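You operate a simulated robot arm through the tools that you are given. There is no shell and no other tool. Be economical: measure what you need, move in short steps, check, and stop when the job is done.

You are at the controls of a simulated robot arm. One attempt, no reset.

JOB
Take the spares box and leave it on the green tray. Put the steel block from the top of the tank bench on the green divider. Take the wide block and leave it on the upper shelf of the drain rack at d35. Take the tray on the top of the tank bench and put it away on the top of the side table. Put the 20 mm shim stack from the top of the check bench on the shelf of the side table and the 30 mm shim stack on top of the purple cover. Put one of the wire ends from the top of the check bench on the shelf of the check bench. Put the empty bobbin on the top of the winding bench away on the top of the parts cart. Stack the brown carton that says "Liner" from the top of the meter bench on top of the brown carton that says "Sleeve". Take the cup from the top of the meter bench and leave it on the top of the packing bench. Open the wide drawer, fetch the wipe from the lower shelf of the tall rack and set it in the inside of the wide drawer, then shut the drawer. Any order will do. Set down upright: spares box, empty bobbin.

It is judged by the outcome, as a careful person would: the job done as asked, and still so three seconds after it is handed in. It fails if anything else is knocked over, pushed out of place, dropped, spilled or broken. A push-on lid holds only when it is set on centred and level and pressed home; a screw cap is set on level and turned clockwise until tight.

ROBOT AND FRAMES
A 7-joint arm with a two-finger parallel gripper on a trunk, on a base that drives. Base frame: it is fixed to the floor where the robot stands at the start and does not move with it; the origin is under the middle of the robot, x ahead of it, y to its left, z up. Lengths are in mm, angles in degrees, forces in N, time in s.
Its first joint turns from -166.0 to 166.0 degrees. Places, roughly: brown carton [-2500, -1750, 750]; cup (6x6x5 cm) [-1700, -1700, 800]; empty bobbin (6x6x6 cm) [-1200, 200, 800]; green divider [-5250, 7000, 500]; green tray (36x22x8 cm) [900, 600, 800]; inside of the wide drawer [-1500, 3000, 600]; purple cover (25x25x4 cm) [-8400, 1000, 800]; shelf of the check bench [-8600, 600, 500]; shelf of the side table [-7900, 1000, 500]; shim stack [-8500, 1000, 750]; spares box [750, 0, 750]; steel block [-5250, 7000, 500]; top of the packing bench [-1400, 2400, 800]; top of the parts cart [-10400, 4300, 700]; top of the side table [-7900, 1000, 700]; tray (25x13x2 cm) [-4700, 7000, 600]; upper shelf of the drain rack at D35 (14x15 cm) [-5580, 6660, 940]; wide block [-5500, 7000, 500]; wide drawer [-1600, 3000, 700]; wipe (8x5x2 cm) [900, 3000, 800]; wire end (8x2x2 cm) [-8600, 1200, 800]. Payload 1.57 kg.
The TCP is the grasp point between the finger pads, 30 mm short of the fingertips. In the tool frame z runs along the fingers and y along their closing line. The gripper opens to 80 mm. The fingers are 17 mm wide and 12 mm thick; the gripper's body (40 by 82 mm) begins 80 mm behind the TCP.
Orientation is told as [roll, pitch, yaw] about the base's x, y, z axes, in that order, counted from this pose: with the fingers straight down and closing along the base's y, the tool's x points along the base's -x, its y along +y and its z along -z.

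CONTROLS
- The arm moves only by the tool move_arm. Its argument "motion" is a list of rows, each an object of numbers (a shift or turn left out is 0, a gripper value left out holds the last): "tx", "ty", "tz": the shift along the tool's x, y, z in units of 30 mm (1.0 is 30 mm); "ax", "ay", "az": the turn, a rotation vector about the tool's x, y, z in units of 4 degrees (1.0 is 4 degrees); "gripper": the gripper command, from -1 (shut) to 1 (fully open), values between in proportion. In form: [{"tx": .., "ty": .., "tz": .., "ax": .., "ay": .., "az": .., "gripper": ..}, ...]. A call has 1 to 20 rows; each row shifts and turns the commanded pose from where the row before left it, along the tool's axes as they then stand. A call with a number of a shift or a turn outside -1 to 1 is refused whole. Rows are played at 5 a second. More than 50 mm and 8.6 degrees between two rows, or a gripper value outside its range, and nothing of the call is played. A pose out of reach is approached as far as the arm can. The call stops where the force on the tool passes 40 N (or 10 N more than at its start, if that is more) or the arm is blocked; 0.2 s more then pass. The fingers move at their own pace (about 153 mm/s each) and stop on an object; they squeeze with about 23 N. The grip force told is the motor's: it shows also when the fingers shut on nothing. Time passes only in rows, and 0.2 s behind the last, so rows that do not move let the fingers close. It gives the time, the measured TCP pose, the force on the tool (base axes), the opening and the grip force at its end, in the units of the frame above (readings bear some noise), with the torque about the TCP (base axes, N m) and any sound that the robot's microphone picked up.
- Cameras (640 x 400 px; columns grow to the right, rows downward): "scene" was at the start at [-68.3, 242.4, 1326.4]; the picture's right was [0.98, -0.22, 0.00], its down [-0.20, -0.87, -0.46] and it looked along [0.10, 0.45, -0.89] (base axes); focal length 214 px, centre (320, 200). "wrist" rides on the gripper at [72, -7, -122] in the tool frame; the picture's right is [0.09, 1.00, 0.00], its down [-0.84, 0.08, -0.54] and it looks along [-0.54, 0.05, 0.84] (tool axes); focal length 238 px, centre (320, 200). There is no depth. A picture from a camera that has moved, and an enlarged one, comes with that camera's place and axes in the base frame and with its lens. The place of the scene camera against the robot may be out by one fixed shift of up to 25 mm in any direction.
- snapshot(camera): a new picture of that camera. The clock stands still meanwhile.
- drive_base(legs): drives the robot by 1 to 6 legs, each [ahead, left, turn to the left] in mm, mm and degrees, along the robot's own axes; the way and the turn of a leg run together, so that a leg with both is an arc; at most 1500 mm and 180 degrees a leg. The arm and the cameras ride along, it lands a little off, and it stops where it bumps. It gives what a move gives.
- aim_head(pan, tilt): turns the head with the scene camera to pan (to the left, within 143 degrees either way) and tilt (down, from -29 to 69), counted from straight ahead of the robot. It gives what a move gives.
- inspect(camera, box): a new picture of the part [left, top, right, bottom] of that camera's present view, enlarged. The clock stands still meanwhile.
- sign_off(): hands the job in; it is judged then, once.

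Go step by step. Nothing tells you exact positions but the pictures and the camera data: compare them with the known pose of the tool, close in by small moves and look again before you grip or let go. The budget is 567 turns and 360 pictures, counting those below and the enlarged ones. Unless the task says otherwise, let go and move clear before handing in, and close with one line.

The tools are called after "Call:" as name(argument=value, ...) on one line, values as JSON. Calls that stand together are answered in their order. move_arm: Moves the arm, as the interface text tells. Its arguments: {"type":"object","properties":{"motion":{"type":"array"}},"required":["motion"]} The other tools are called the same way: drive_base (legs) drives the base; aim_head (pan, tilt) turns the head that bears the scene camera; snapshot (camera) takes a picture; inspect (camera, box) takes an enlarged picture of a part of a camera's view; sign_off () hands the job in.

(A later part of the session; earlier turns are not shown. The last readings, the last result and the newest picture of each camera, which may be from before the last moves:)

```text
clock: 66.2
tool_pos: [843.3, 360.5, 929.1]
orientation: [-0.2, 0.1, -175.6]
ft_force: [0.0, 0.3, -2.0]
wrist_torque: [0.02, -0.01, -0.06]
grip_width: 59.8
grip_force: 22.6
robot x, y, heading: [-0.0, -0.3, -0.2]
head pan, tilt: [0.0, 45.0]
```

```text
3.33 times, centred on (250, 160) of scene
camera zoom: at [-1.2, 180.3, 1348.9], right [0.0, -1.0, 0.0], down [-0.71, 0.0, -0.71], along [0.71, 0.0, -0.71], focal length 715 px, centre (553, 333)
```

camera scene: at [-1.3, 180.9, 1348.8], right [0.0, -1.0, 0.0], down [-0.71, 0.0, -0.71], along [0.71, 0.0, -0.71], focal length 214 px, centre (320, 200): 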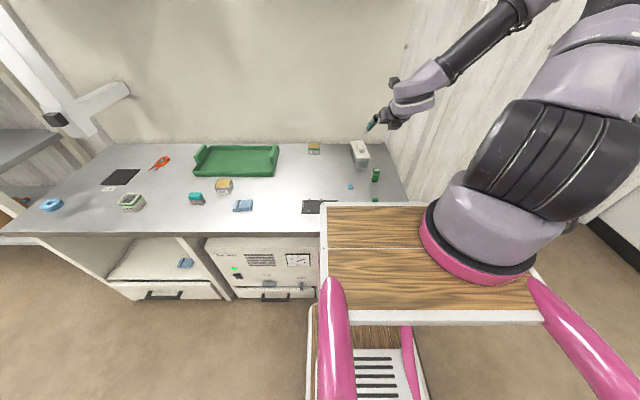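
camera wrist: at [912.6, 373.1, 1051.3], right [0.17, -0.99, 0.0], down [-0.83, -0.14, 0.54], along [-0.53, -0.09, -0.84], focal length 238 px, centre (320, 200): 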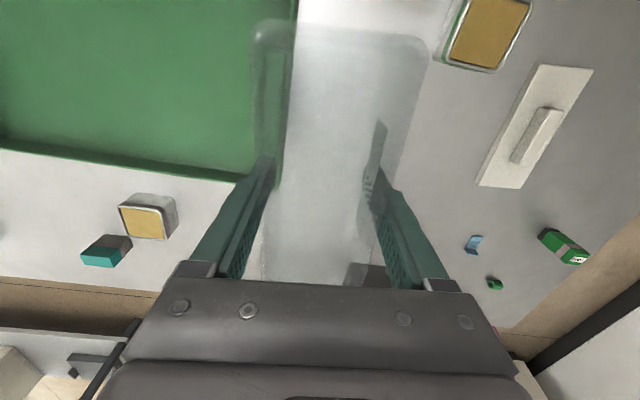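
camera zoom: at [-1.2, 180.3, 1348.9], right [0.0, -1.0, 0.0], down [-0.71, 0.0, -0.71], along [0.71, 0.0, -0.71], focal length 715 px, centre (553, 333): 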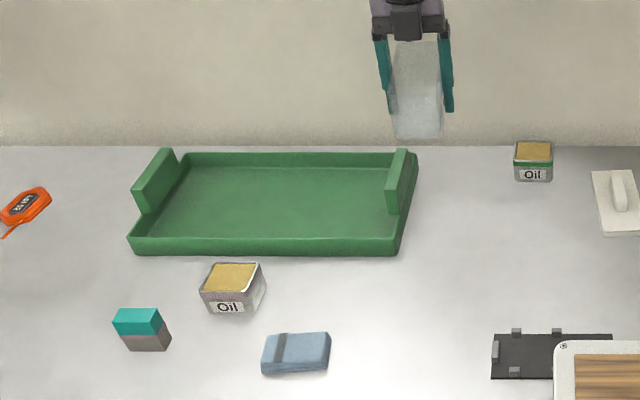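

The tray spans about x 740–960, y 405–768. I'll bring the box over its centre (852, 587) and lower.

Call:
move_arm(motion=[{"ty": -1}, {"ty": -1}, {"ty": -1}, {"ty": -1}, {"ty": -1}, {"ty": -1}, {"ty": -1, "tx": 0.45}, {"ty": -0.5, "tx": 0.45}, {"tz": 1}, {"tz": 1}, {"tx": 0}])

Call:
inspect(camera="scene", box=[160, 100, 340, 220])

Call:
snapshot(camera="wrist")

```text
clock: 68.6
tool_pos: [781.5, 502.2, 866.9]
orientation: [-0.2, 0.1, -175.6]
ft_force: [0.4, -0.3, -1.3]
wrist_torque: [-0.03, -0.01, -0.04]
grip_width: 59.6
grip_force: 22.8
out of reach, approached as far as the arm can: row 4, 5, 6, 7, 8, 9
robot x, y, heading: [0.3, 1.1, 0.2]
head pan, tilt: [0.0, 45.0]
```

```text
3.33 times, centred on (250, 160) of scene
camera zoom: at [-1.2, 180.4, 1348.9], right [0.0, -1.0, 0.0], down [-0.71, 0.0, -0.71], along [0.71, 0.0, -0.71], focal length 715 px, centre (553, 333)
```

zoom: 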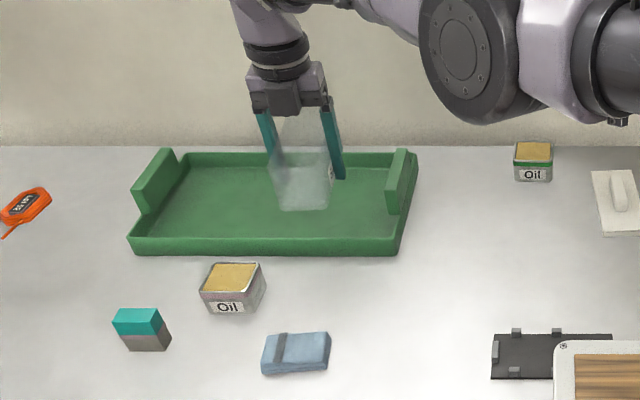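

```text
322 pictures are left
camera wrist: at [850.9, 514.4, 989.9], right [0.17, -0.99, 0.0], down [-0.83, -0.14, 0.54], along [-0.53, -0.09, -0.84], focal length 238 px, centre (320, 200)
```

wrist: 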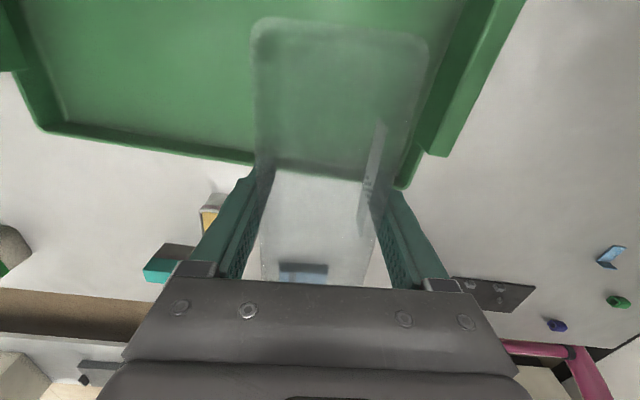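

The reach is limited here; I'll raise the box a bit and drive the base left 250 mm.

Call:
move_arm(motion=[{"tz": -1}, {"tz": -1}, {"tx": 0}])

Call:
drive_base(legs=[[0, 250, 0]])

```text
clock: 69.4
tool_pos: [778.5, 502.6, 927.8]
orientation: [-0.2, 0.2, -175.6]
ft_force: [-0.2, 0.0, -2.1]
wrist_torque: [0.0, 0.01, -0.03]
grip_width: 59.8
grip_force: 22.5
robot x, y, heading: [0.6, -2.1, 0.3]
head pan, tilt: [0.0, 45.0]
```

```text
clock: 71.2
tool_pos: [778.8, 752.1, 928.7]
orientation: [-0.2, 0.1, -175.5]
ft_force: [0.0, 0.6, -1.7]
wrist_torque: [0.0, 0.03, 0.0]
grip_width: 59.7
grip_force: 23.0
robot x, y, heading: [-4.0, 247.0, -0.1]
head pan, tilt: [0.0, 45.0]
```

Call:
move_arm(motion=[{"ty": 1}, {"ty": 1}, {"ty": 1}, {"ty": 1}, {"ty": 1, "tx": 1}, {"ty": 0.67, "tx": 1}, {"tz": 1}, {"tz": 1}, {"tz": 1}, {"tz": 1}, {"tx": 0}])

Call:
snapshot(camera="wrist")

Call:
snapshot(camera="scene")

```text
clock: 73.6
tool_pos: [852.1, 587.8, 808.9]
orientation: [-0.1, 0.1, -175.5]
ft_force: [0.0, -0.1, -2.0]
wrist_torque: [-0.01, 0.01, 0.0]
grip_width: 60.0
grip_force: 23.4
robot x, y, heading: [3.8, 248.2, -0.1]
head pan, tilt: [0.0, 45.0]
```

```text
321 pictures are left
camera wrist: at [922.0, 600.4, 931.5], right [0.17, -0.99, 0.0], down [-0.83, -0.14, 0.54], along [-0.53, -0.09, -0.84], focal length 238 px, centre (320, 200)
```

wrist: 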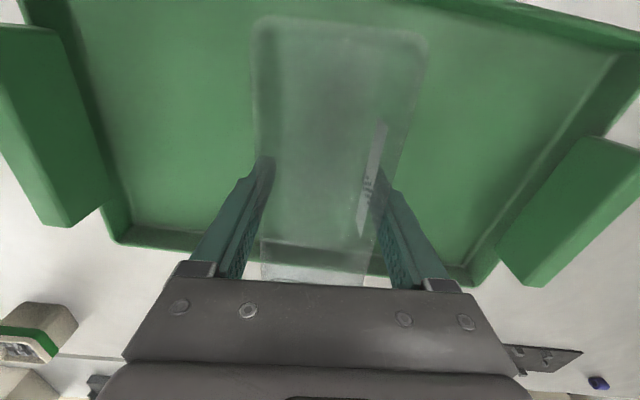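

```text
320 pictures are left
camera scene: at [-1.4, 428.3, 1348.9], right [0.0, -1.0, 0.0], down [-0.71, 0.0, -0.71], along [0.71, 0.0, -0.71], focal length 214 px, centre (320, 200)
```

scene: 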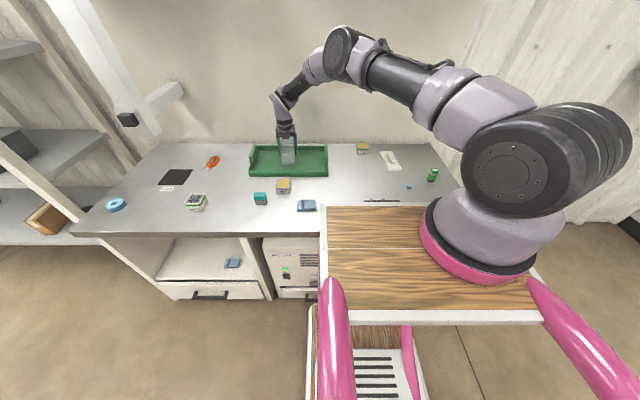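

Box fits between the tray lips. Lower onto the tray floor.

Call:
move_arm(motion=[{"tz": 0.8}, {"tz": 0.1}, {"tz": 0.1}, {"tx": 0}])

```text
clock: 74.6
tool_pos: [851.5, 586.0, 778.2]
orientation: [0.0, 0.2, -175.5]
ft_force: [0.2, -0.2, -1.2]
wrist_torque: [0.0, 0.01, -0.01]
grip_width: 59.9
grip_force: 23.0
robot x, y, heading: [0.1, 246.8, 0.2]
head pan, tilt: [0.0, 45.0]
```

Call:
move_arm(motion=[{"tz": 0.07}, {"tx": 0}])

Call:
move_arm(motion=[{"tz": 0.07}, {"tx": 0}])

```text
clock: 75.2
tool_pos: [852.4, 587.1, 775.5]
orientation: [-0.1, 0.1, -175.4]
ft_force: [0.4, 0.3, -1.3]
wrist_torque: [-0.01, 0.0, -0.05]
grip_width: 59.8
grip_force: 23.1
robot x, y, heading: [-4.1, 246.2, 0.2]
head pan, tilt: [0.0, 45.0]
```

```text
clock: 75.8
tool_pos: [851.9, 586.9, 776.0]
orientation: [-0.3, 0.2, -175.5]
ft_force: [-0.7, -1.0, 5.4]
wrist_torque: [-0.21, -0.27, -0.11]
grip_width: 59.9
grip_force: 22.9
robot x, y, heading: [1.7, 245.2, -0.0]
head pan, tilt: [0.0, 45.0]
```

The box rests on the tray. Release, back off upward, and look; then fetch the lid.

Call:
move_arm(motion=[{"tz": -0.05}, {"gripper": 1}, {"gripper": 1}, {"tz": -1}, {"tz": -1}, {"tz": -1}, {"tx": 0}])

Call:
snapshot(camera="wrist")

```text
clock: 77.4
tool_pos: [852.3, 585.5, 867.2]
orientation: [-0.1, 0.0, -175.5]
ft_force: [0.2, -0.4, -0.7]
wrist_torque: [-0.03, 0.01, 0.0]
grip_width: 80.1
grip_force: 0.1
robot x, y, heading: [0.1, 248.9, 0.0]
head pan, tilt: [0.0, 45.0]
```

```text
319 pictures are left
camera wrist: at [922.9, 598.1, 988.9], right [0.17, -0.99, 0.0], down [-0.83, -0.14, 0.54], along [-0.53, -0.09, -0.84], focal length 238 px, centre (320, 200)
```

wrist: 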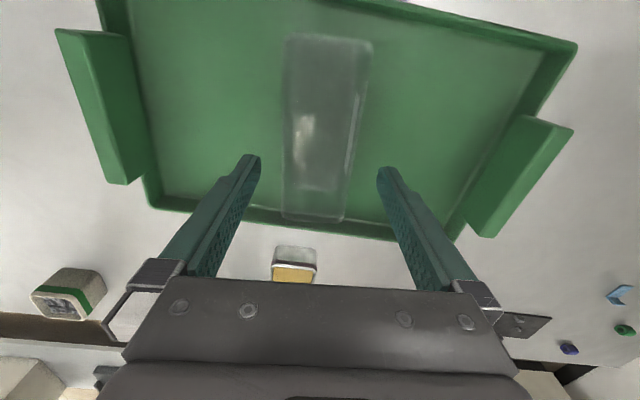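

Call:
move_arm(motion=[{"ty": 1}, {"ty": 1}, {"ty": 1}, {"ty": 1}, {"ty": 1}, {"ty": 1}, {"ty": 1}, {"ty": 1}, {"ty": 1}, {"ty": 1}, {"ty": 1}, {"ty": 1}, {"ty": 1}, {"ty": 1}, {"ty": 1}, {"ty": 0.97, "tx": -0.81}, {"tx": 0, "gripper": 0}, {"tx": 0}])

Call:
snapshot(camera="wrist")

```text
clock: 81.2
tool_pos: [866.5, 107.8, 865.3]
orientation: [-0.2, 0.1, -175.5]
ft_force: [0.3, -0.2, -0.5]
wrist_torque: [0.01, 0.02, 0.04]
grip_width: 39.6
grip_force: 0.1
robot x, y, heading: [1.8, 253.1, 0.0]
head pan, tilt: [0.0, 45.0]
```

```text
318 pictures are left
camera wrist: at [936.8, 120.7, 987.4], right [0.17, -0.99, 0.0], down [-0.83, -0.14, 0.54], along [-0.53, -0.09, -0.84], focal length 238 px, centre (320, 200)
```

wrist: 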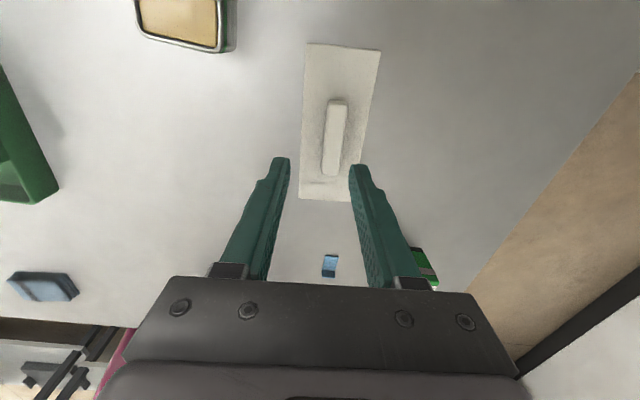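

The lid sits about 13 mm right of where odometry says; correct and lower over the bar.

Call:
move_arm(motion=[{"ty": 0.45, "tx": -0.19}, {"tz": 1}, {"tz": 0.7}, {"tx": 0}])

Call:
snapshot(camera="wrist")

```text
clock: 82.2
tool_pos: [860.8, 92.4, 812.2]
orientation: [-0.1, 0.1, -175.5]
ft_force: [-0.1, -0.6, 0.3]
wrist_torque: [-0.01, 0.03, 0.0]
grip_width: 40.0
grip_force: 0.1
robot x, y, heading: [1.0, 248.1, 0.0]
head pan, tilt: [0.0, 45.0]
```

```text
317 pictures are left
camera wrist: at [931.5, 106.1, 935.1], right [0.17, -0.99, 0.0], down [-0.83, -0.14, 0.54], along [-0.53, -0.09, -0.84], focal length 238 px, centre (320, 200)
```

wrist: 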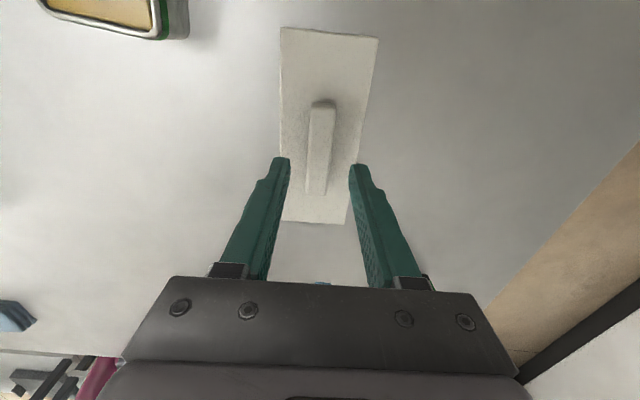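

Call:
move_arm(motion=[{"tx": 0.14}, {"tz": 0.8}, {"tz": 0.13}, {"tx": 0}, {"gripper": -1}, {"tx": 0}, {"tx": 0}])

Call:
move_arm(motion=[{"tz": -0.5}, {"tz": -1}, {"tz": -1}, {"tz": -1}, {"tx": 0}])

Call:
snapshot(camera="wrist")

```text
clock: 83.8
tool_pos: [866.8, 93.6, 786.5]
orientation: [-0.2, 0.1, -175.5]
ft_force: [0.3, 0.6, -0.2]
wrist_torque: [0.01, -0.03, 0.0]
grip_width: 16.4
grip_force: 23.0
robot x, y, heading: [2.4, 251.0, 0.1]
head pan, tilt: [0.0, 45.0]
```

```text
clock: 85.0
tool_pos: [865.8, 94.4, 890.2]
orientation: [-0.1, 0.0, -175.4]
ft_force: [-0.7, 0.9, -0.3]
wrist_torque: [0.02, -0.01, 0.01]
grip_width: 16.6
grip_force: 22.5
robot x, y, heading: [-0.2, 247.3, 0.1]
head pan, tilt: [0.0, 45.0]
```

```text
316 pictures are left
camera wrist: at [935.3, 106.3, 1012.6], right [0.17, -0.99, 0.0], down [-0.83, -0.14, 0.54], along [-0.53, -0.09, -0.84], focal length 238 px, centre (320, 200)
```

wrist: 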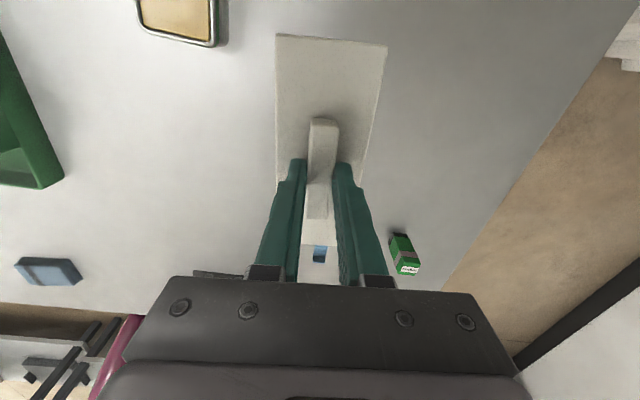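

Lid is held the same way as before. Carry it over the box on the tray.

Call:
move_arm(motion=[{"ty": -1}, {"ty": -1}, {"ty": -1}, {"ty": -1}, {"ty": -1}, {"ty": -1}, {"ty": -1}, {"ty": -1}, {"ty": -1}, {"ty": -1}, {"ty": -1}, {"ty": -1}, {"ty": -1}, {"ty": -1}, {"ty": -1}, {"ty": -1}, {"ty": -0.4, "tx": 0.88}, {"tx": 0}, {"tx": 0}])

Call:
snapshot(camera="wrist")

Call:
inspect(camera="scene", box=[240, 110, 340, 190])

```text
clock: 89.0
tool_pos: [853.5, 587.5, 891.2]
orientation: [-0.1, 0.0, -175.5]
ft_force: [0.3, -0.3, -1.0]
wrist_torque: [0.01, 0.0, 0.0]
grip_width: 17.0
grip_force: 23.0
robot x, y, heading: [1.7, 247.7, -0.1]
head pan, tilt: [0.0, 45.0]
```

```text
315 pictures are left
camera wrist: at [922.9, 599.5, 1014.1], right [0.17, -0.99, 0.0], down [-0.83, -0.14, 0.54], along [-0.53, -0.09, -0.84], focal length 238 px, centre (320, 200)
```

wrist: 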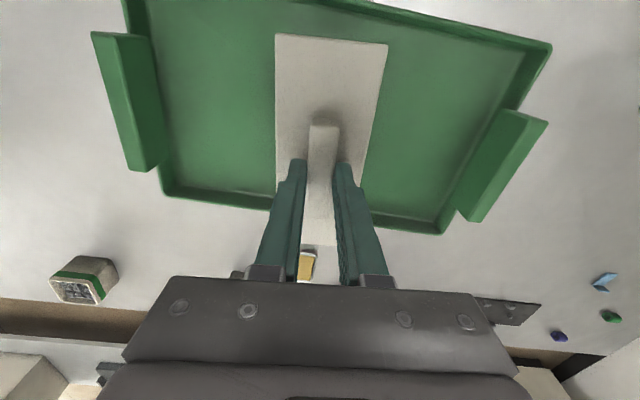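

```text
5.00 times, centred on (290, 150) of scene
camera zoom: at [-1.5, 428.3, 1348.9], right [0.0, -1.0, 0.0], down [-0.71, 0.0, -0.71], along [0.71, 0.0, -0.71], focal length 1072 px, centre (470, 450)
```

zoom: 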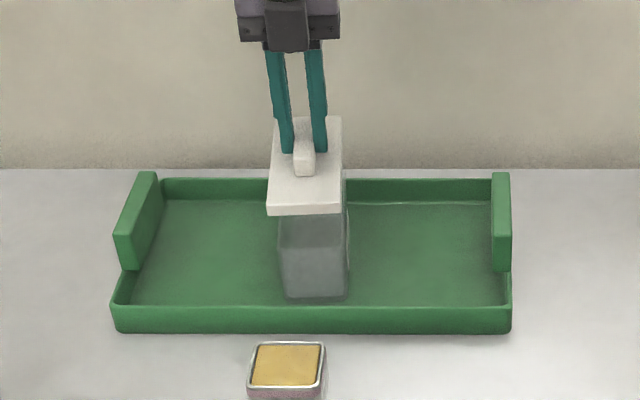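

Lower the lid slowly onto the body.

Call:
move_arm(motion=[{"tz": 0.8}, {"tz": 0.3}, {"tz": 0.15}, {"tx": 0}])

Call:
inspect(camera="scene", box=[265, 125, 315, 175])

```text
clock: 90.0
tool_pos: [854.0, 585.3, 854.2]
orientation: [0.0, 0.1, -175.5]
ft_force: [0.5, 0.0, -0.1]
wrist_torque: [0.02, -0.03, 0.02]
grip_width: 16.9
grip_force: 23.0
robot x, y, heading: [1.0, 244.8, -0.1]
head pan, tilt: [0.0, 45.0]
```

```text
8.00 times, centred on (290, 150) of scene
camera zoom: at [-1.4, 428.3, 1348.9], right [0.0, -1.0, 0.0], down [-0.71, 0.0, -0.71], along [0.71, 0.0, -0.71], focal length 1716 px, centre (560, 600)
```

zoom: 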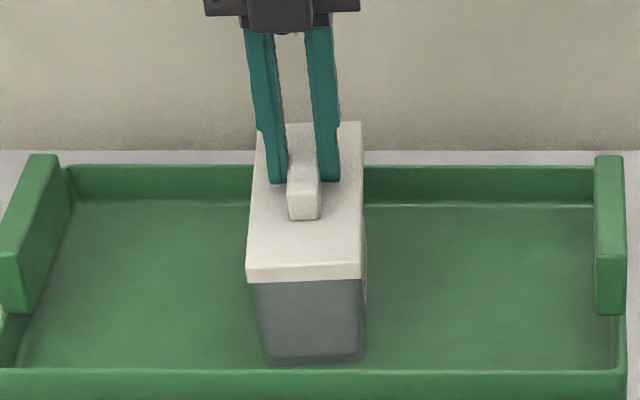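

Call:
move_arm(motion=[{"tz": 0.1}, {"tz": 0.1}, {"tz": 0.07}, {"tx": 0}])

Call:
inspect(camera="scene", box=[265, 125, 315, 175])

```text
clock: 91.0
tool_pos: [853.4, 586.3, 849.7]
orientation: [-0.2, 0.3, -175.5]
ft_force: [5.8, 1.6, 19.2]
wrist_torque: [-0.01, -0.16, -0.03]
grip_width: 16.8
grip_force: 23.3
robot x, y, heading: [-1.6, 250.1, 0.1]
head pan, tilt: [0.0, 45.0]
```

```text
8.00 times, centred on (290, 150) of scene
camera zoom: at [-1.9, 428.1, 1348.9], right [0.0, -1.0, 0.0], down [-0.71, 0.0, -0.71], along [0.71, 0.0, -0.71], focal length 1716 px, centre (560, 600)
```

zoom: 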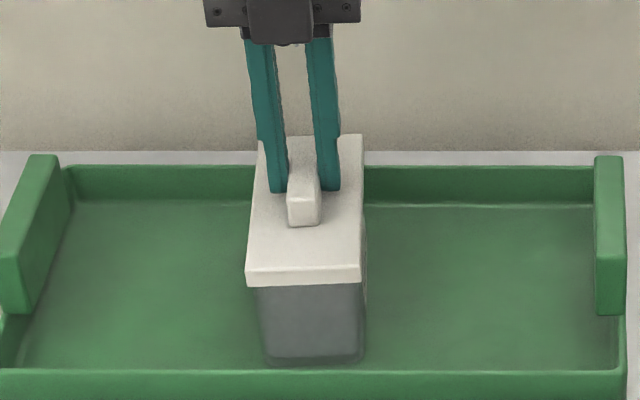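

Call:
move_arm(motion=[{"tz": -0.08}, {"gripper": 0}, {"tx": 0}, {"tz": -1}, {"gripper": -1}, {"tx": 0}, {"tx": 0}, {"tz": 0.3}, {"tz": 0.1}, {"tz": 0.1}, {"tz": 0.1}, {"tz": 0.1}, {"tz": 0.1}, {"tz": 0.1}, {"tz": 0.1}])

Call:
inspect(camera="scene", box=[265, 125, 315, 175])

```text
clock: 93.7
tool_pos: [855.1, 586.4, 862.6]
orientation: [-0.3, 0.4, -175.6]
ft_force: [-0.5, 0.2, 0.7]
wrist_torque: [0.02, -0.06, 0.0]
grip_width: 0.2
grip_force: 21.5
robot x, y, heading: [0.5, 246.8, 0.3]
head pan, tilt: [0.0, 45.0]
heard: snap
stopped in row 13: the force on the tool passed its limit at 44 N (the readings are from after the stop); the commanded pose is now the measured one
```

```text
8.00 times, centred on (290, 150) of scene
camera zoom: at [-1.9, 428.0, 1348.9], right [0.0, -1.0, 0.0], down [-0.71, 0.0, -0.71], along [0.71, 0.0, -0.71], focal length 1716 px, centre (560, 600)
```

zoom: 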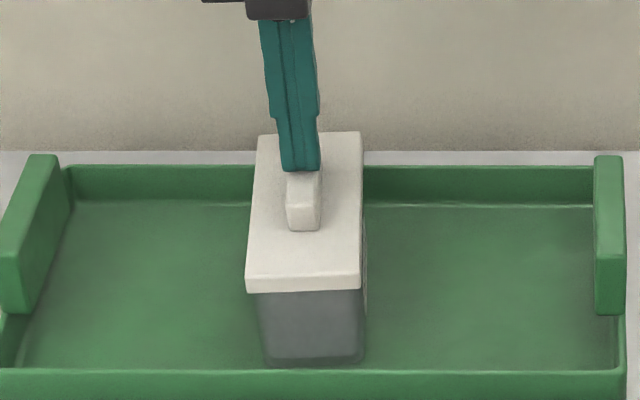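

The lid snapped home. Raise, retract and unflip the wrist for travel.

Call:
move_arm(motion=[{"tz": -1}, {"tz": -1}, {"tz": -1}, {"tz": -1}, {"tz": -1}, {"tz": -1}, {"tx": -1, "gripper": 1}, {"tx": -1}, {"tx": -1}, {"tx": -1}, {"tx": -1}, {"tx": -1}, {"tx": -1}, {"tx": -1}, {"az": 1}, {"az": 1}, {"az": 1}, {"az": 1}, {"az": 1}, {"az": 1}])

Call:
move_arm(motion=[{"az": 1}, {"az": 1}, {"az": 1}, {"az": 1}, {"az": 1}, {"az": 1}, {"az": 1}, {"az": 1}, {"az": 1}, {"az": 1}, {"az": 1}, {"az": 1}, {"az": 1}, {"az": 1}, {"az": 1}, {"az": 1}, {"az": 1}, {"az": 1}, {"az": 1}, {"az": 1}])

Call:
move_arm(motion=[{"az": 1}, {"az": 1}, {"az": 1}, {"az": 1}, {"az": 1}, {"az": 1}, {"az": 1}, {"az": 1}, {"az": 1}, {"az": 1}, {"az": 1}, {"az": 1}, {"az": 1}, {"az": 1}, {"az": 1}, {"az": 1}, {"az": 1}, {"az": 1}, {"az": 1}, {"az": 1.0}])

Call:
snapshot(camera="scene")

```text
clock: 97.9
tool_pos: [614.4, 567.6, 1038.6]
orientation: [-0.4, 0.2, 160.4]
ft_force: [0.9, 0.5, 0.3]
wrist_torque: [-0.01, 0.02, 0.01]
grip_width: 80.1
grip_force: 0.1
robot x, y, heading: [0.7, 244.7, 0.3]
head pan, tilt: [0.0, 45.0]
```

```text
clock: 102.1
tool_pos: [615.2, 567.4, 1039.9]
orientation: [-0.2, -0.4, 80.3]
ft_force: [0.2, 0.8, 0.0]
wrist_torque: [0.0, 0.01, 0.01]
grip_width: 80.1
grip_force: 0.1
robot x, y, heading: [3.3, 249.0, 0.1]
head pan, tilt: [0.0, 45.0]
```

```text
clock: 106.3
tool_pos: [613.7, 567.9, 1039.6]
orientation: [0.3, -0.2, 0.4]
ft_force: [-0.1, -0.1, -0.6]
wrist_torque: [0.01, 0.04, -0.05]
grip_width: 80.0
grip_force: 0.1
robot x, y, heading: [1.4, 249.2, 0.2]
head pan, tilt: [0.0, 45.0]
```

```text
310 pictures are left
camera scene: at [-1.5, 428.2, 1348.9], right [0.0, -1.0, 0.0], down [-0.71, 0.0, -0.71], along [0.71, 0.0, -0.71], focal length 214 px, centre (320, 200)
```

scene: 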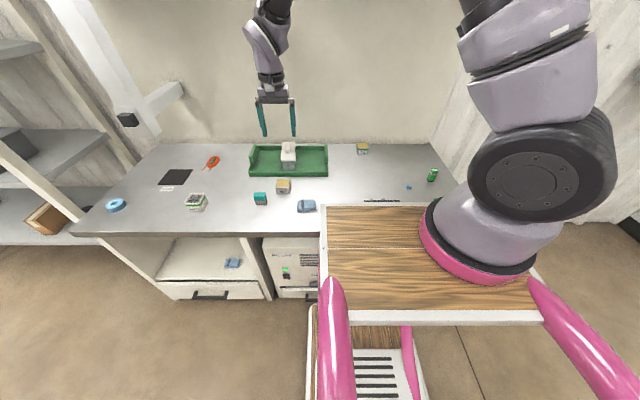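

Retract to the start-like carry pose and survey the room.

Call:
move_arm(motion=[{"tx": 1, "ty": 0.5}, {"tx": 1, "ty": 0.5}, {"tx": 1, "ty": 0.5}, {"tx": 1, "ty": 0.5}, {"tx": 1, "ty": 0.5}, {"tx": 1, "ty": 0.5}, {"tx": 1, "ty": 0.5}, {"tx": 1, "ty": 0.5}, {"tx": 1, "ty": 0.5}, {"tx": 1, "ty": 0.5}])

Call:
aim_head(pan=90, tilt=10)

Call:
snapshot(camera="scene")

Call:
aim_head(pan=143, tilt=10)

Call:
snapshot(camera="scene")

Call:
aim_head(pan=-143, tilt=10)

Call:
snapshot(camera="scene")

```text
clock: 108.5
tool_pos: [314.7, 714.2, 1038.9]
orientation: [0.3, -0.2, 0.4]
ft_force: [0.3, -0.7, -0.2]
wrist_torque: [-0.01, 0.05, -0.03]
grip_width: 80.2
grip_force: 0.0
robot x, y, heading: [-0.3, 250.4, 0.1]
head pan, tilt: [0.0, 45.0]
```

```text
clock: 110.2
tool_pos: [315.2, 715.0, 1039.2]
orientation: [0.3, -0.3, 0.5]
ft_force: [0.3, -0.2, -0.3]
wrist_torque: [-0.01, 0.01, 0.03]
grip_width: 79.6
grip_force: 0.1
robot x, y, heading: [-1.6, 247.7, 0.5]
head pan, tilt: [90.0, 10.0]
```

```text
309 pictures are left
camera scene: at [-82.9, 521.2, 1403.8], right [1.0, 0.0, 0.0], down [0.0, -0.17, -0.98], along [0.0, 0.98, -0.17], focal length 214 px, centre (320, 200)
```

scene: 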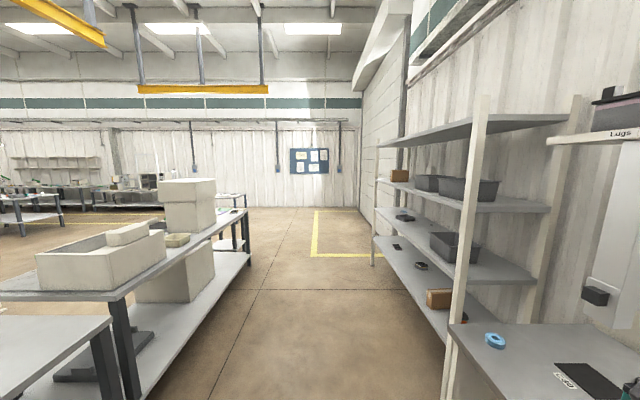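

```text
clock: 111.4
tool_pos: [313.7, 714.2, 1039.1]
orientation: [0.3, -0.3, 0.4]
ft_force: [0.3, -0.8, 1.0]
wrist_torque: [-0.03, -0.02, 0.0]
grip_width: 80.1
grip_force: 0.1
robot x, y, heading: [1.1, 247.9, 0.3]
head pan, tilt: [143.0, 10.0]
```

```text
308 pictures are left
camera scene: at [-157.1, 484.1, 1403.8], right [0.6, 0.8, 0.0], down [0.14, -0.1, -0.98], along [-0.79, 0.59, -0.17], focal length 214 px, centre (320, 200)
```

scene: 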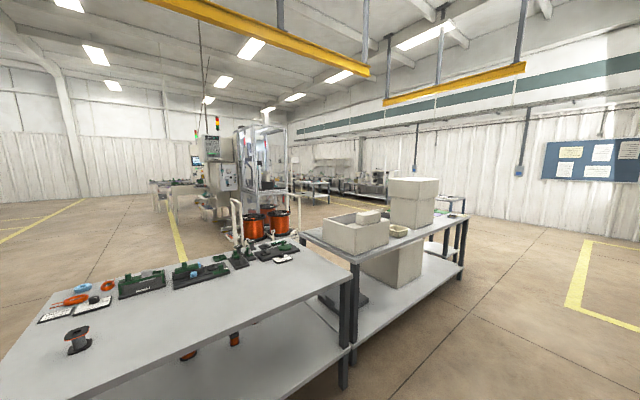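

```text
clock: 115.3
tool_pos: [314.8, 713.9, 1039.6]
orientation: [0.2, -0.3, 0.3]
ft_force: [0.6, 0.1, 0.4]
wrist_torque: [-0.01, -0.01, 0.0]
grip_width: 80.1
grip_force: 0.0
robot x, y, heading: [4.9, 245.6, 0.2]
head pan, tilt: [-143.0, 10.0]
```

```text
307 pictures are left
camera scene: at [-157.1, 372.1, 1403.8], right [-0.6, 0.8, 0.0], down [0.14, 0.1, -0.98], along [-0.79, -0.59, -0.17], focal length 214 px, centre (320, 200)
```

scene: 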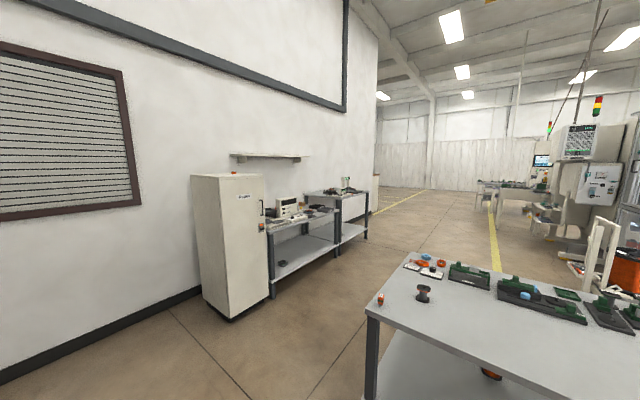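

The winding bench is behind (x −1570…−965, y from 33), the meter benches stand beyond the tall cabinet near y ≈ −1700. I'll drive there, facing −y.

Call:
drive_base(legs=[[0, 0, -90], [850, 0, 0], [0, -1500, 0], [0, -550, 0]])

Call:
aim_head(pan=0, tilt=30)

Call:
snapshot(camera="scene")

```text
clock: 116.7
tool_pos: [373.6, 667.6, 1039.4]
orientation: [0.4, -0.3, -7.8]
ft_force: [-0.1, -1.0, 0.6]
wrist_torque: [0.03, -0.02, -0.01]
grip_width: 80.1
grip_force: 0.1
robot x, y, heading: [-6.9, 254.2, -8.2]
head pan, tilt: [-143.0, 10.0]
stopped in leg 1: the robot was blocked; the commanded pose is now the measured one
```

```text
clock: 118.9
tool_pos: [372.3, 669.8, 1038.4]
orientation: [0.3, -0.3, -7.9]
ft_force: [0.1, -0.5, 0.1]
wrist_torque: [0.0, 0.01, -0.02]
grip_width: 80.1
grip_force: 0.1
robot x, y, heading: [-7.3, 254.0, -7.9]
head pan, tilt: [0.0, 30.0]
```

```text
306 pictures are left
camera scene: at [29.1, 431.1, 1371.5], right [-0.14, -0.99, 0.0], down [-0.49, 0.07, -0.87], along [0.86, -0.12, -0.5], focal length 214 px, centre (320, 200)
```

scene: 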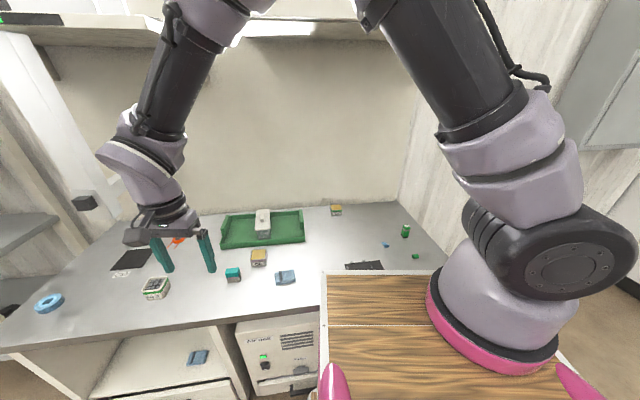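

Blocked by the bench front; I'll back to the middle of the aisle and then turn.

Call:
drive_base(legs=[[0, 0, 8], [-240, 0, 0], [0, 0, -90]])

```text
clock: 125.2
tool_pos: [223.6, -64.8, 1038.9]
orientation: [0.4, -0.3, -89.7]
ft_force: [0.0, -0.2, 0.5]
wrist_torque: [0.01, 0.0, -0.01]
grip_width: 79.8
grip_force: 0.1
robot x, y, heading: [-241.2, 251.3, -90.1]
head pan, tilt: [0.0, 30.0]
```

Call:
drive_base(legs=[[850, 0, 0], [0, -1500, 0], [0, -360, 0]])

Call:
snapshot(camera="scene")

```text
clock: 138.8
tool_pos: [-1670.0, -922.3, 1039.2]
orientation: [0.3, -0.3, -89.0]
ft_force: [1.1, 0.0, -0.6]
wrist_torque: [0.01, 0.03, 0.02]
grip_width: 80.0
grip_force: 0.0
robot x, y, heading: [-2136.4, -609.6, -89.3]
head pan, tilt: [0.0, 30.0]
```

```text
305 pictures are left
camera scene: at [-1933.5, -610.5, 1371.5], right [-1.0, -0.01, 0.0], down [-0.01, 0.5, -0.87], along [0.01, -0.87, -0.5], focal length 214 px, centre (320, 200)
```

scene: 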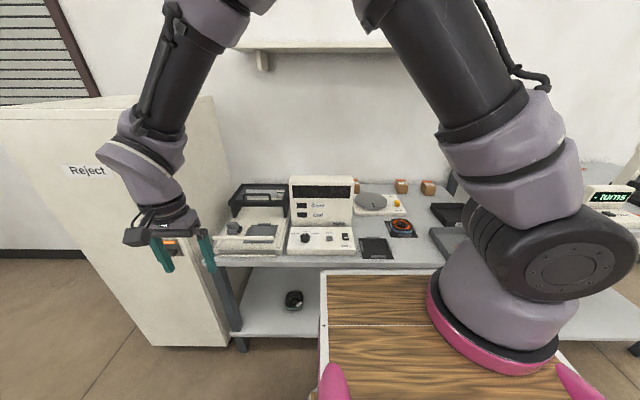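

The meter bench is ahead. Zoom in on the cartons.

Call:
inspect(camera="scene", box=[210, 160, 470, 270])

Call:
inspect(camera="scene", box=[560, 150, 640, 260])

```text
2.46 times, centred on (340, 215) of scene
camera zoom: at [-1933.5, -610.5, 1371.5], right [-1.0, -0.01, 0.0], down [-0.01, 0.5, -0.87], along [0.01, -0.87, -0.5], focal length 528 px, centre (271, 163)
```

zoom: 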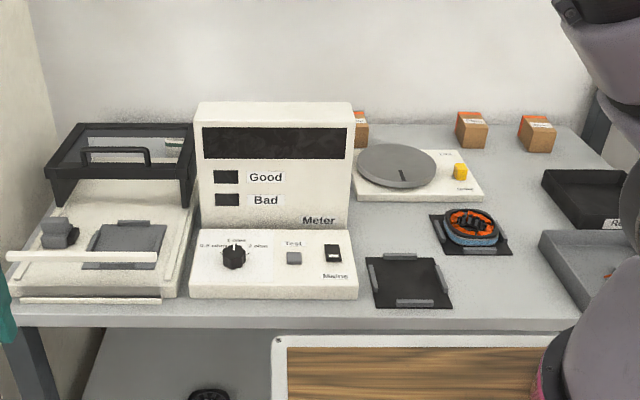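

```text
3.64 times, centred on (600, 205) of scene
camera zoom: at [-1933.5, -610.5, 1371.5], right [-1.0, -0.01, 0.0], down [-0.01, 0.5, -0.87], along [0.01, -0.87, -0.5], focal length 780 px, centre (-698, 182)
```

zoom: 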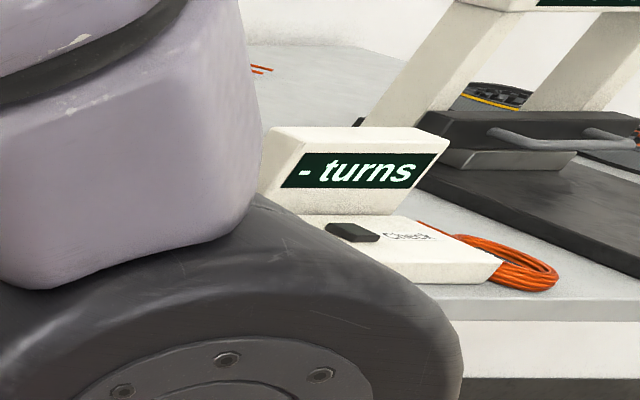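

Call:
move_arm(motion=[{"tx": -1}, {"tx": -1}, {"tx": -1}, {"tx": -1}, {"tx": -1}, {"tx": -1}, {"tx": -1}, {"tx": -1}, {"tx": -1}, {"ty": -1}, {"ty": -1}, {"ty": -1}, {"ty": -1}, {"ty": -1}])

Call:
snapshot(camera="wrist")

Call:
snapshot(camera="scene")

```text
clock: 141.8
tool_pos: [-1815.9, -1194.5, 1039.9]
orientation: [0.2, -0.3, -89.0]
ft_force: [0.5, -0.2, -0.5]
wrist_torque: [0.0, 0.0, 0.01]
grip_width: 80.0
grip_force: 0.1
robot x, y, heading: [-2140.8, -612.1, -89.2]
head pan, tilt: [0.0, 30.0]
```

```text
302 pictures are left
camera wrist: at [-1824.8, -1121.1, 1161.7], right [0.99, 0.11, 0.01], down [0.09, -0.83, 0.55], along [0.06, -0.54, -0.84], focal length 238 px, centre (320, 200)
```

wrist: 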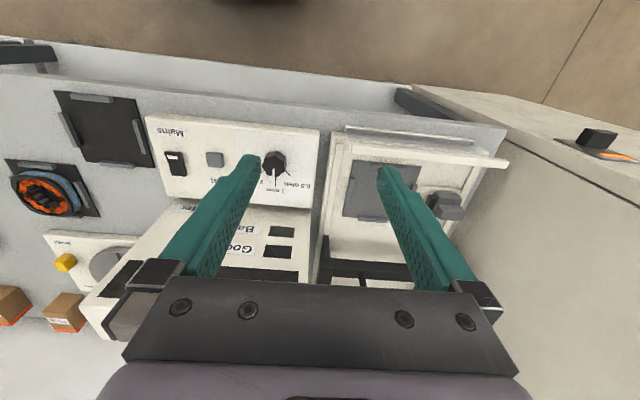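

```text
301 pictures are left
camera scene: at [-1933.1, -610.5, 1371.4], right [-1.0, -0.01, 0.0], down [-0.01, 0.5, -0.87], along [0.01, -0.87, -0.5], focal length 214 px, centre (320, 200)
```

scene: 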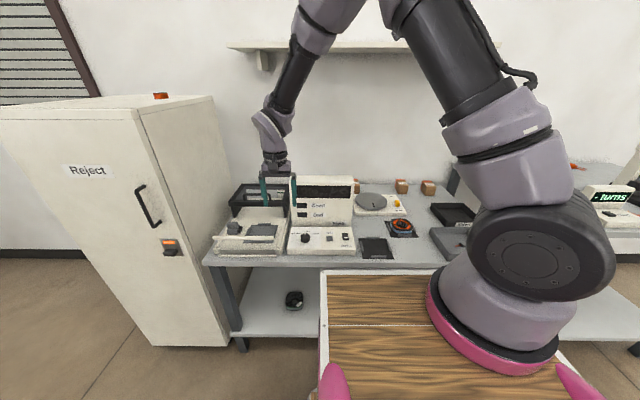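

Call:
inspect(camera="scene", box=[345, 170, 445, 210])

Call:
move_arm(motion=[{"ty": -1}, {"ty": -1}, {"ty": -1}, {"ty": -1}, {"ty": -1}, {"ty": -1}, {"ty": -1}, {"ty": -1}, {"ty": -1}, {"ty": -1}, {"ty": -1}, {"ty": -1}, {"tx": -1}, {"tx": -1}])

Call:
snapshot(camera="wrist")

```text
6.40 times, centred on (395, 190) of scene
camera zoom: at [-1933.1, -610.5, 1371.4], right [-1.0, -0.01, 0.0], down [-0.01, 0.5, -0.87], along [0.01, -0.87, -0.5], focal length 1373 px, centre (-160, 264)
```

zoom: 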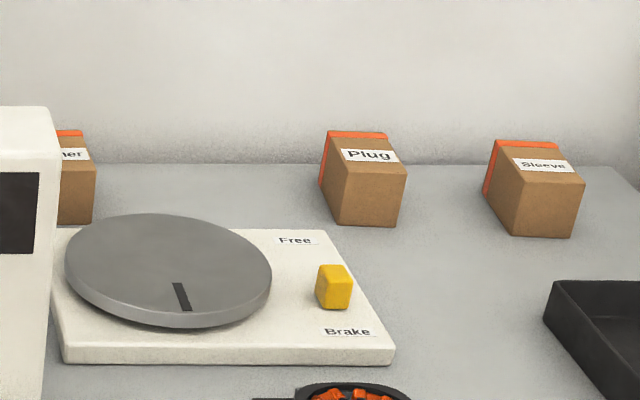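

```text
clock: 144.8
tool_pos: [-2175.8, -1262.4, 1036.7]
orientation: [0.4, -0.4, -89.2]
ft_force: [-0.7, -0.4, 0.8]
wrist_torque: [-0.01, 0.02, 0.01]
grip_width: 80.0
grip_force: 0.0
robot x, y, heading: [-2142.7, -615.0, -89.4]
head pan, tilt: [0.0, 30.0]
```

```text
299 pictures are left
camera wrist: at [-2185.4, -1189.0, 1159.3], right [0.99, 0.11, 0.01], down [0.09, -0.83, 0.55], along [0.06, -0.54, -0.84], focal length 238 px, centre (320, 200)
```

wrist: 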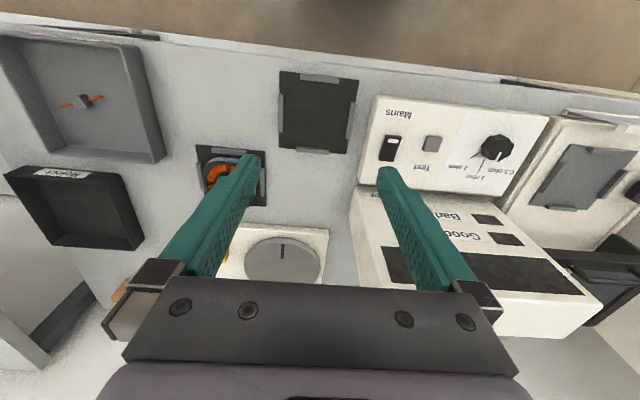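

Labels: "Plug" in the middle, "Sleeve" right, and the one behind the meter ends "…ner" (Liner). They are too far from a frontal stance, so I'll retract, turn to stand sideways (left side to the bench) and come closer.

Call:
move_arm(motion=[{"tx": 1}, {"tx": 1}, {"tx": 1}, {"tx": 1}, {"tx": 1}, {"tx": 1}, {"tx": 1}, {"tx": 1}, {"ty": 1}, {"ty": 1}, {"ty": 1}, {"ty": 1}, {"ty": 1}, {"ty": 1}, {"ty": 1}, {"ty": 1}, {"ty": 1}, {"ty": 1}, {"ty": 1}, {"ty": 1}])

Call:
drive_base(legs=[[0, 0, -90.7], [200, 0, 0]])

Call:
aim_head(pan=90, tilt=35)

Call:
snapshot(camera="scene")

```text
clock: 149.0
tool_pos: [-1799.4, -1118.3, 1066.4]
orientation: [0.3, -0.4, -89.2]
ft_force: [0.0, 0.0, 0.7]
wrist_torque: [0.0, -0.03, 0.03]
grip_width: 80.2
grip_force: 0.0
out of reach, approached as far as the arm can: row 5, 6, 7, 8
robot x, y, heading: [-2140.3, -615.1, -89.5]
head pan, tilt: [0.0, 30.0]
```

```text
clock: 154.5
tool_pos: [-2854.6, -940.4, 1065.7]
orientation: [0.2, -0.3, 179.6]
ft_force: [-0.2, 0.6, -0.6]
wrist_torque: [0.0, -0.01, 0.01]
grip_width: 79.8
grip_force: 0.1
robot x, y, heading: [-2342.8, -606.4, 179.4]
head pan, tilt: [0.0, 30.0]
```

```text
clock: 156.1
tool_pos: [-2854.7, -940.6, 1065.7]
orientation: [0.4, -0.3, 179.7]
ft_force: [-0.4, 0.4, -0.5]
wrist_torque: [0.01, 0.03, -0.02]
grip_width: 80.1
grip_force: 0.0
robot x, y, heading: [-2340.1, -610.3, 179.3]
head pan, tilt: [90.0, 35.0]
```

```text
298 pictures are left
camera scene: at [-2226.7, -898.9, 1363.7], right [-1.0, 0.01, 0.0], down [0.01, 0.57, -0.82], along [-0.01, -0.82, -0.57], focal length 214 px, centre (320, 200)
```

scene: 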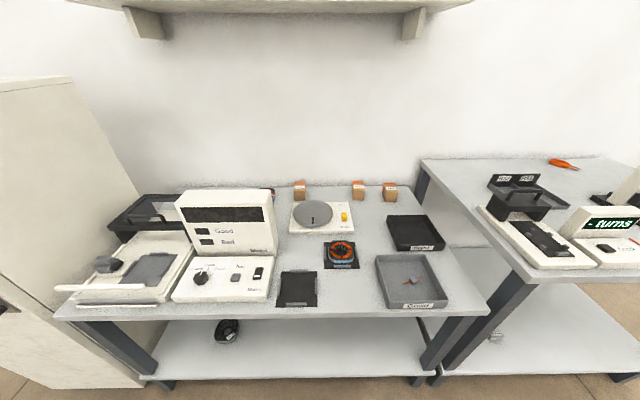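

Call:
drive_base(legs=[[60, 260, 0]])

Call:
inspect(camera="scene", box=[240, 150, 460, 310])

```text
clock: 158.0
tool_pos: [-2919.4, -1200.1, 1066.8]
orientation: [0.4, -0.3, 179.4]
ft_force: [0.7, -0.6, -0.2]
wrist_torque: [-0.01, 0.0, 0.01]
grip_width: 80.0
grip_force: 0.0
robot x, y, heading: [-2406.6, -873.2, 179.0]
head pan, tilt: [90.0, 35.0]
```

```text
2.50 times, centred on (350, 230) of scene
camera zoom: at [-2291.9, -1161.1, 1363.7], right [-1.0, 0.02, 0.0], down [0.01, 0.57, -0.82], along [-0.01, -0.82, -0.57], focal length 536 px, centre (245, 125)
```

zoom: 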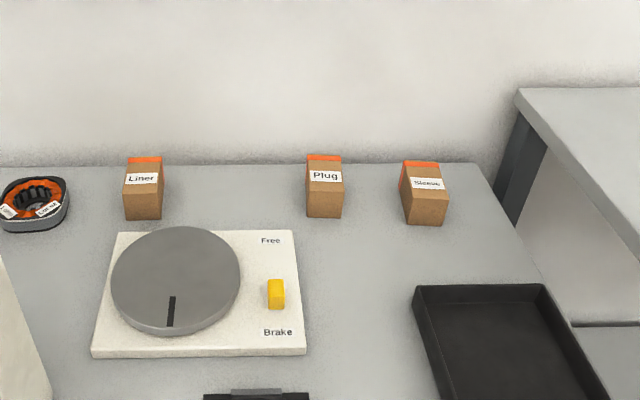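

Call:
move_arm(motion=[{"tx": 1, "ty": 0.5}, {"tx": 1, "ty": 0.5}, {"tx": 1, "ty": 0.5}, {"tx": 1, "ty": 0.5}, {"tx": 1, "ty": 0.5}, {"tx": 1, "ty": 0.5}, {"tx": 1, "ty": 0.5}, {"tx": 1, "ty": 0.5}, {"tx": 1, "ty": 0.5}, {"tx": 1, "ty": 0.5}, {"tx": 1, "ty": 0.5}, {"tx": 1, "ty": 0.5}, {"tx": 1, "ty": 0.5}, {"tx": 1, "ty": 0.5}, {"tx": 1, "ty": 0.5}])

Call:
move_arm(motion=[{"az": -1}, {"az": -1}, {"az": -1}, {"az": -1}, {"az": -1}, {"az": -1}, {"az": -1}, {"az": -1}, {"az": -1}, {"az": -1}, {"az": -1}, {"az": -1}, {"az": -1}, {"az": -1}, {"az": -1}, {"az": -1}, {"az": -1}, {"az": -1}, {"az": -1}, {"az": -1}])

Call:
snapshot(camera="wrist")

```text
clock: 161.2
tool_pos: [-2472.7, -1427.8, 1066.0]
orientation: [0.3, -0.4, 179.3]
ft_force: [-0.7, -0.2, 0.1]
wrist_torque: [0.01, -0.06, -0.04]
grip_width: 80.1
grip_force: 0.0
robot x, y, heading: [-2408.1, -873.3, 178.9]
head pan, tilt: [90.0, 35.0]
```

```text
clock: 165.4
tool_pos: [-2472.9, -1428.6, 1066.0]
orientation: [-0.3, -0.4, -100.7]
ft_force: [-0.5, -0.7, 0.1]
wrist_torque: [-0.01, -0.04, 0.02]
grip_width: 79.9
grip_force: 0.1
robot x, y, heading: [-2400.9, -872.8, 179.1]
head pan, tilt: [90.0, 35.0]
```

```text
296 pictures are left
camera wrist: at [-2466.2, -1356.9, 1186.9], right [1.0, -0.09, -0.01], down [-0.07, -0.83, 0.55], along [-0.06, -0.54, -0.84], focal length 238 px, centre (320, 200)
```

wrist: 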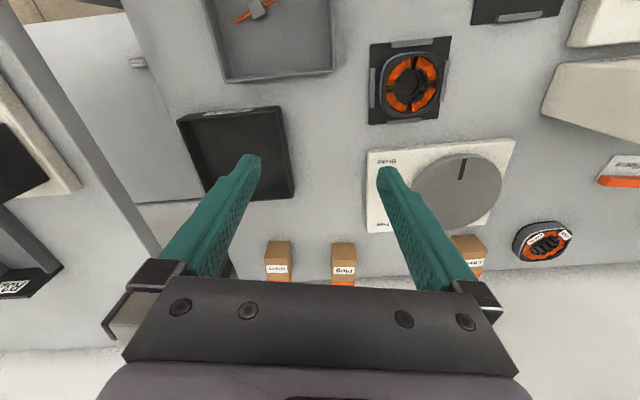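

Drive 250 mm back (toward +x) to be square with the Liner carton.

Call:
drive_base(legs=[[-250, 0, 0]])

Call:
move_arm(motion=[{"tx": -1, "az": -0.4}, {"tx": -1}, {"tx": -1}, {"tx": -1}, {"tx": -1}, {"tx": -1}, {"ty": 1}, {"ty": 0.5}])

Call:
snapshot(camera="wrist")

```text
clock: 167.2
tool_pos: [-2227.1, -1433.3, 1065.0]
orientation: [-0.3, -0.3, -100.7]
ft_force: [-0.4, -0.3, -0.2]
wrist_torque: [-0.01, 0.01, 0.02]
grip_width: 79.9
grip_force: 0.0
robot x, y, heading: [-2157.3, -874.9, 178.9]
head pan, tilt: [90.0, 35.0]
```

```text
clock: 169.0
tool_pos: [-2211.9, -1580.1, 1058.3]
orientation: [-0.2, -0.5, -99.1]
ft_force: [-0.5, 0.2, 0.0]
wrist_torque: [-0.03, 0.03, 0.02]
grip_width: 80.0
grip_force: 0.0
out of reach, approached as far as the arm can: row 6, 7, 8
robot x, y, heading: [-2158.6, -875.1, 178.8]
head pan, tilt: [90.0, 35.0]
```

```text
295 pictures are left
camera wrist: at [-2206.8, -1506.5, 1181.0], right [1.0, -0.07, -0.01], down [-0.05, -0.84, 0.55], along [-0.04, -0.55, -0.84], focal length 238 px, centre (320, 200)
```

wrist: 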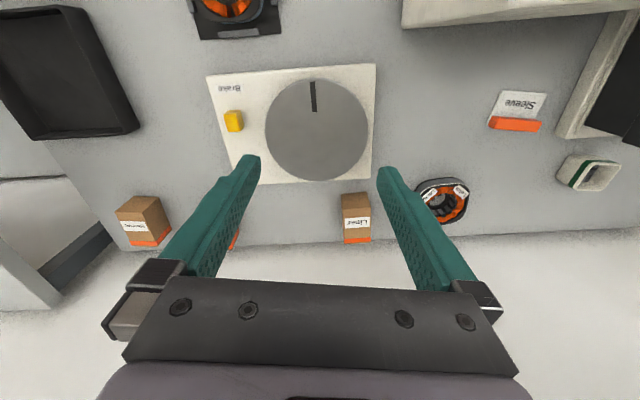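

Lower first, then extend over the Liner.

Call:
move_arm(motion=[{"tz": 1}, {"tz": 1}, {"tz": 1}, {"tz": 1}, {"az": -0.7}, {"az": -0.7}, {"tx": -1, "ty": 0.4}, {"tx": -1, "ty": 0.4}, {"tx": -1, "ty": 0.4}, {"tx": -1, "ty": 0.4}, {"tx": 0}])

Call:
snapshot(camera="wrist")

```text
clock: 171.4
tool_pos: [-2204.3, -1582.5, 940.3]
orientation: [-0.4, -0.3, -93.6]
ft_force: [-0.2, -0.6, -0.8]
wrist_torque: [0.0, 0.02, -0.01]
grip_width: 80.0
grip_force: 0.1
out of reach, approached as far as the arm can: row 7, 8, 9, 10
robot x, y, heading: [-2156.0, -875.6, 178.9]
head pan, tilt: [90.0, 35.0]
```

```text
294 pictures are left
camera wrist: at [-2207.7, -1509.2, 1061.9], right [1.0, 0.03, -0.01], down [0.03, -0.84, 0.55], along [0.01, -0.55, -0.84], focal length 238 px, centre (320, 200)
```

wrist: 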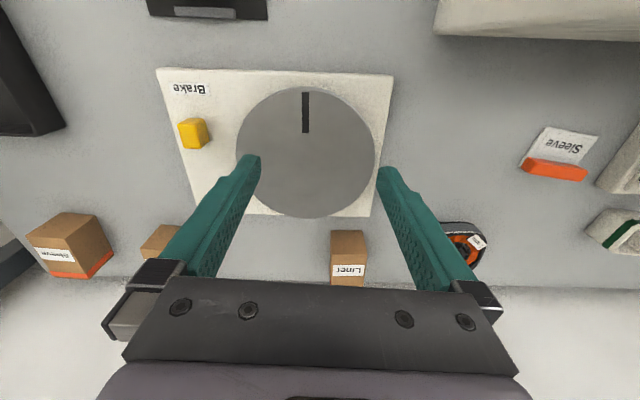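

Call:
move_arm(motion=[{"tz": 1}, {"tx": -0.5}, {"tx": -0.5}, {"tx": 0}])

Call:
aim_head(pan=60, tilt=20)

Call:
snapshot(camera="scene")

```text
clock: 172.4
tool_pos: [-2203.8, -1581.8, 909.3]
orientation: [-0.3, -0.4, -93.5]
ft_force: [0.9, 0.4, 0.0]
wrist_torque: [0.01, 0.0, 0.03]
grip_width: 79.9
grip_force: 0.1
out of reach, approached as far as the arm can: row 2, 3
robot x, y, heading: [-2158.8, -875.7, 179.1]
head pan, tilt: [90.0, 35.0]
```

```text
clock: 173.4
tool_pos: [-2203.7, -1581.8, 909.2]
orientation: [-0.1, -0.5, -93.6]
ft_force: [-0.1, 0.2, 0.3]
wrist_torque: [-0.03, 0.01, -0.01]
grip_width: 80.1
grip_force: 0.1
robot x, y, heading: [-2158.9, -873.2, 178.9]
head pan, tilt: [60.0, 20.0]
```

```text
293 pictures are left
camera scene: at [-2092.2, -1157.5, 1387.5], right [-0.86, 0.52, 0.0], down [0.18, 0.29, -0.94], along [-0.48, -0.81, -0.34], focal length 214 px, centre (320, 200)
```

scene: 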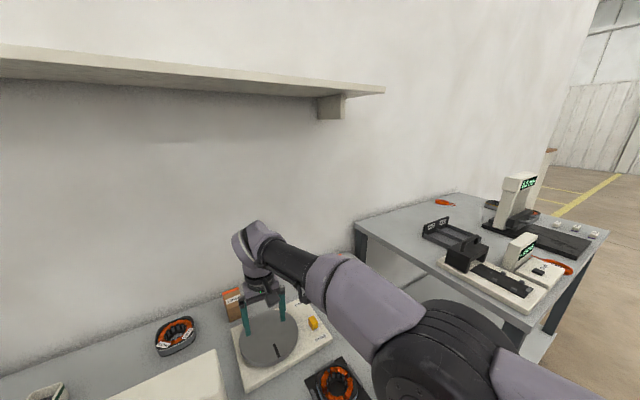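

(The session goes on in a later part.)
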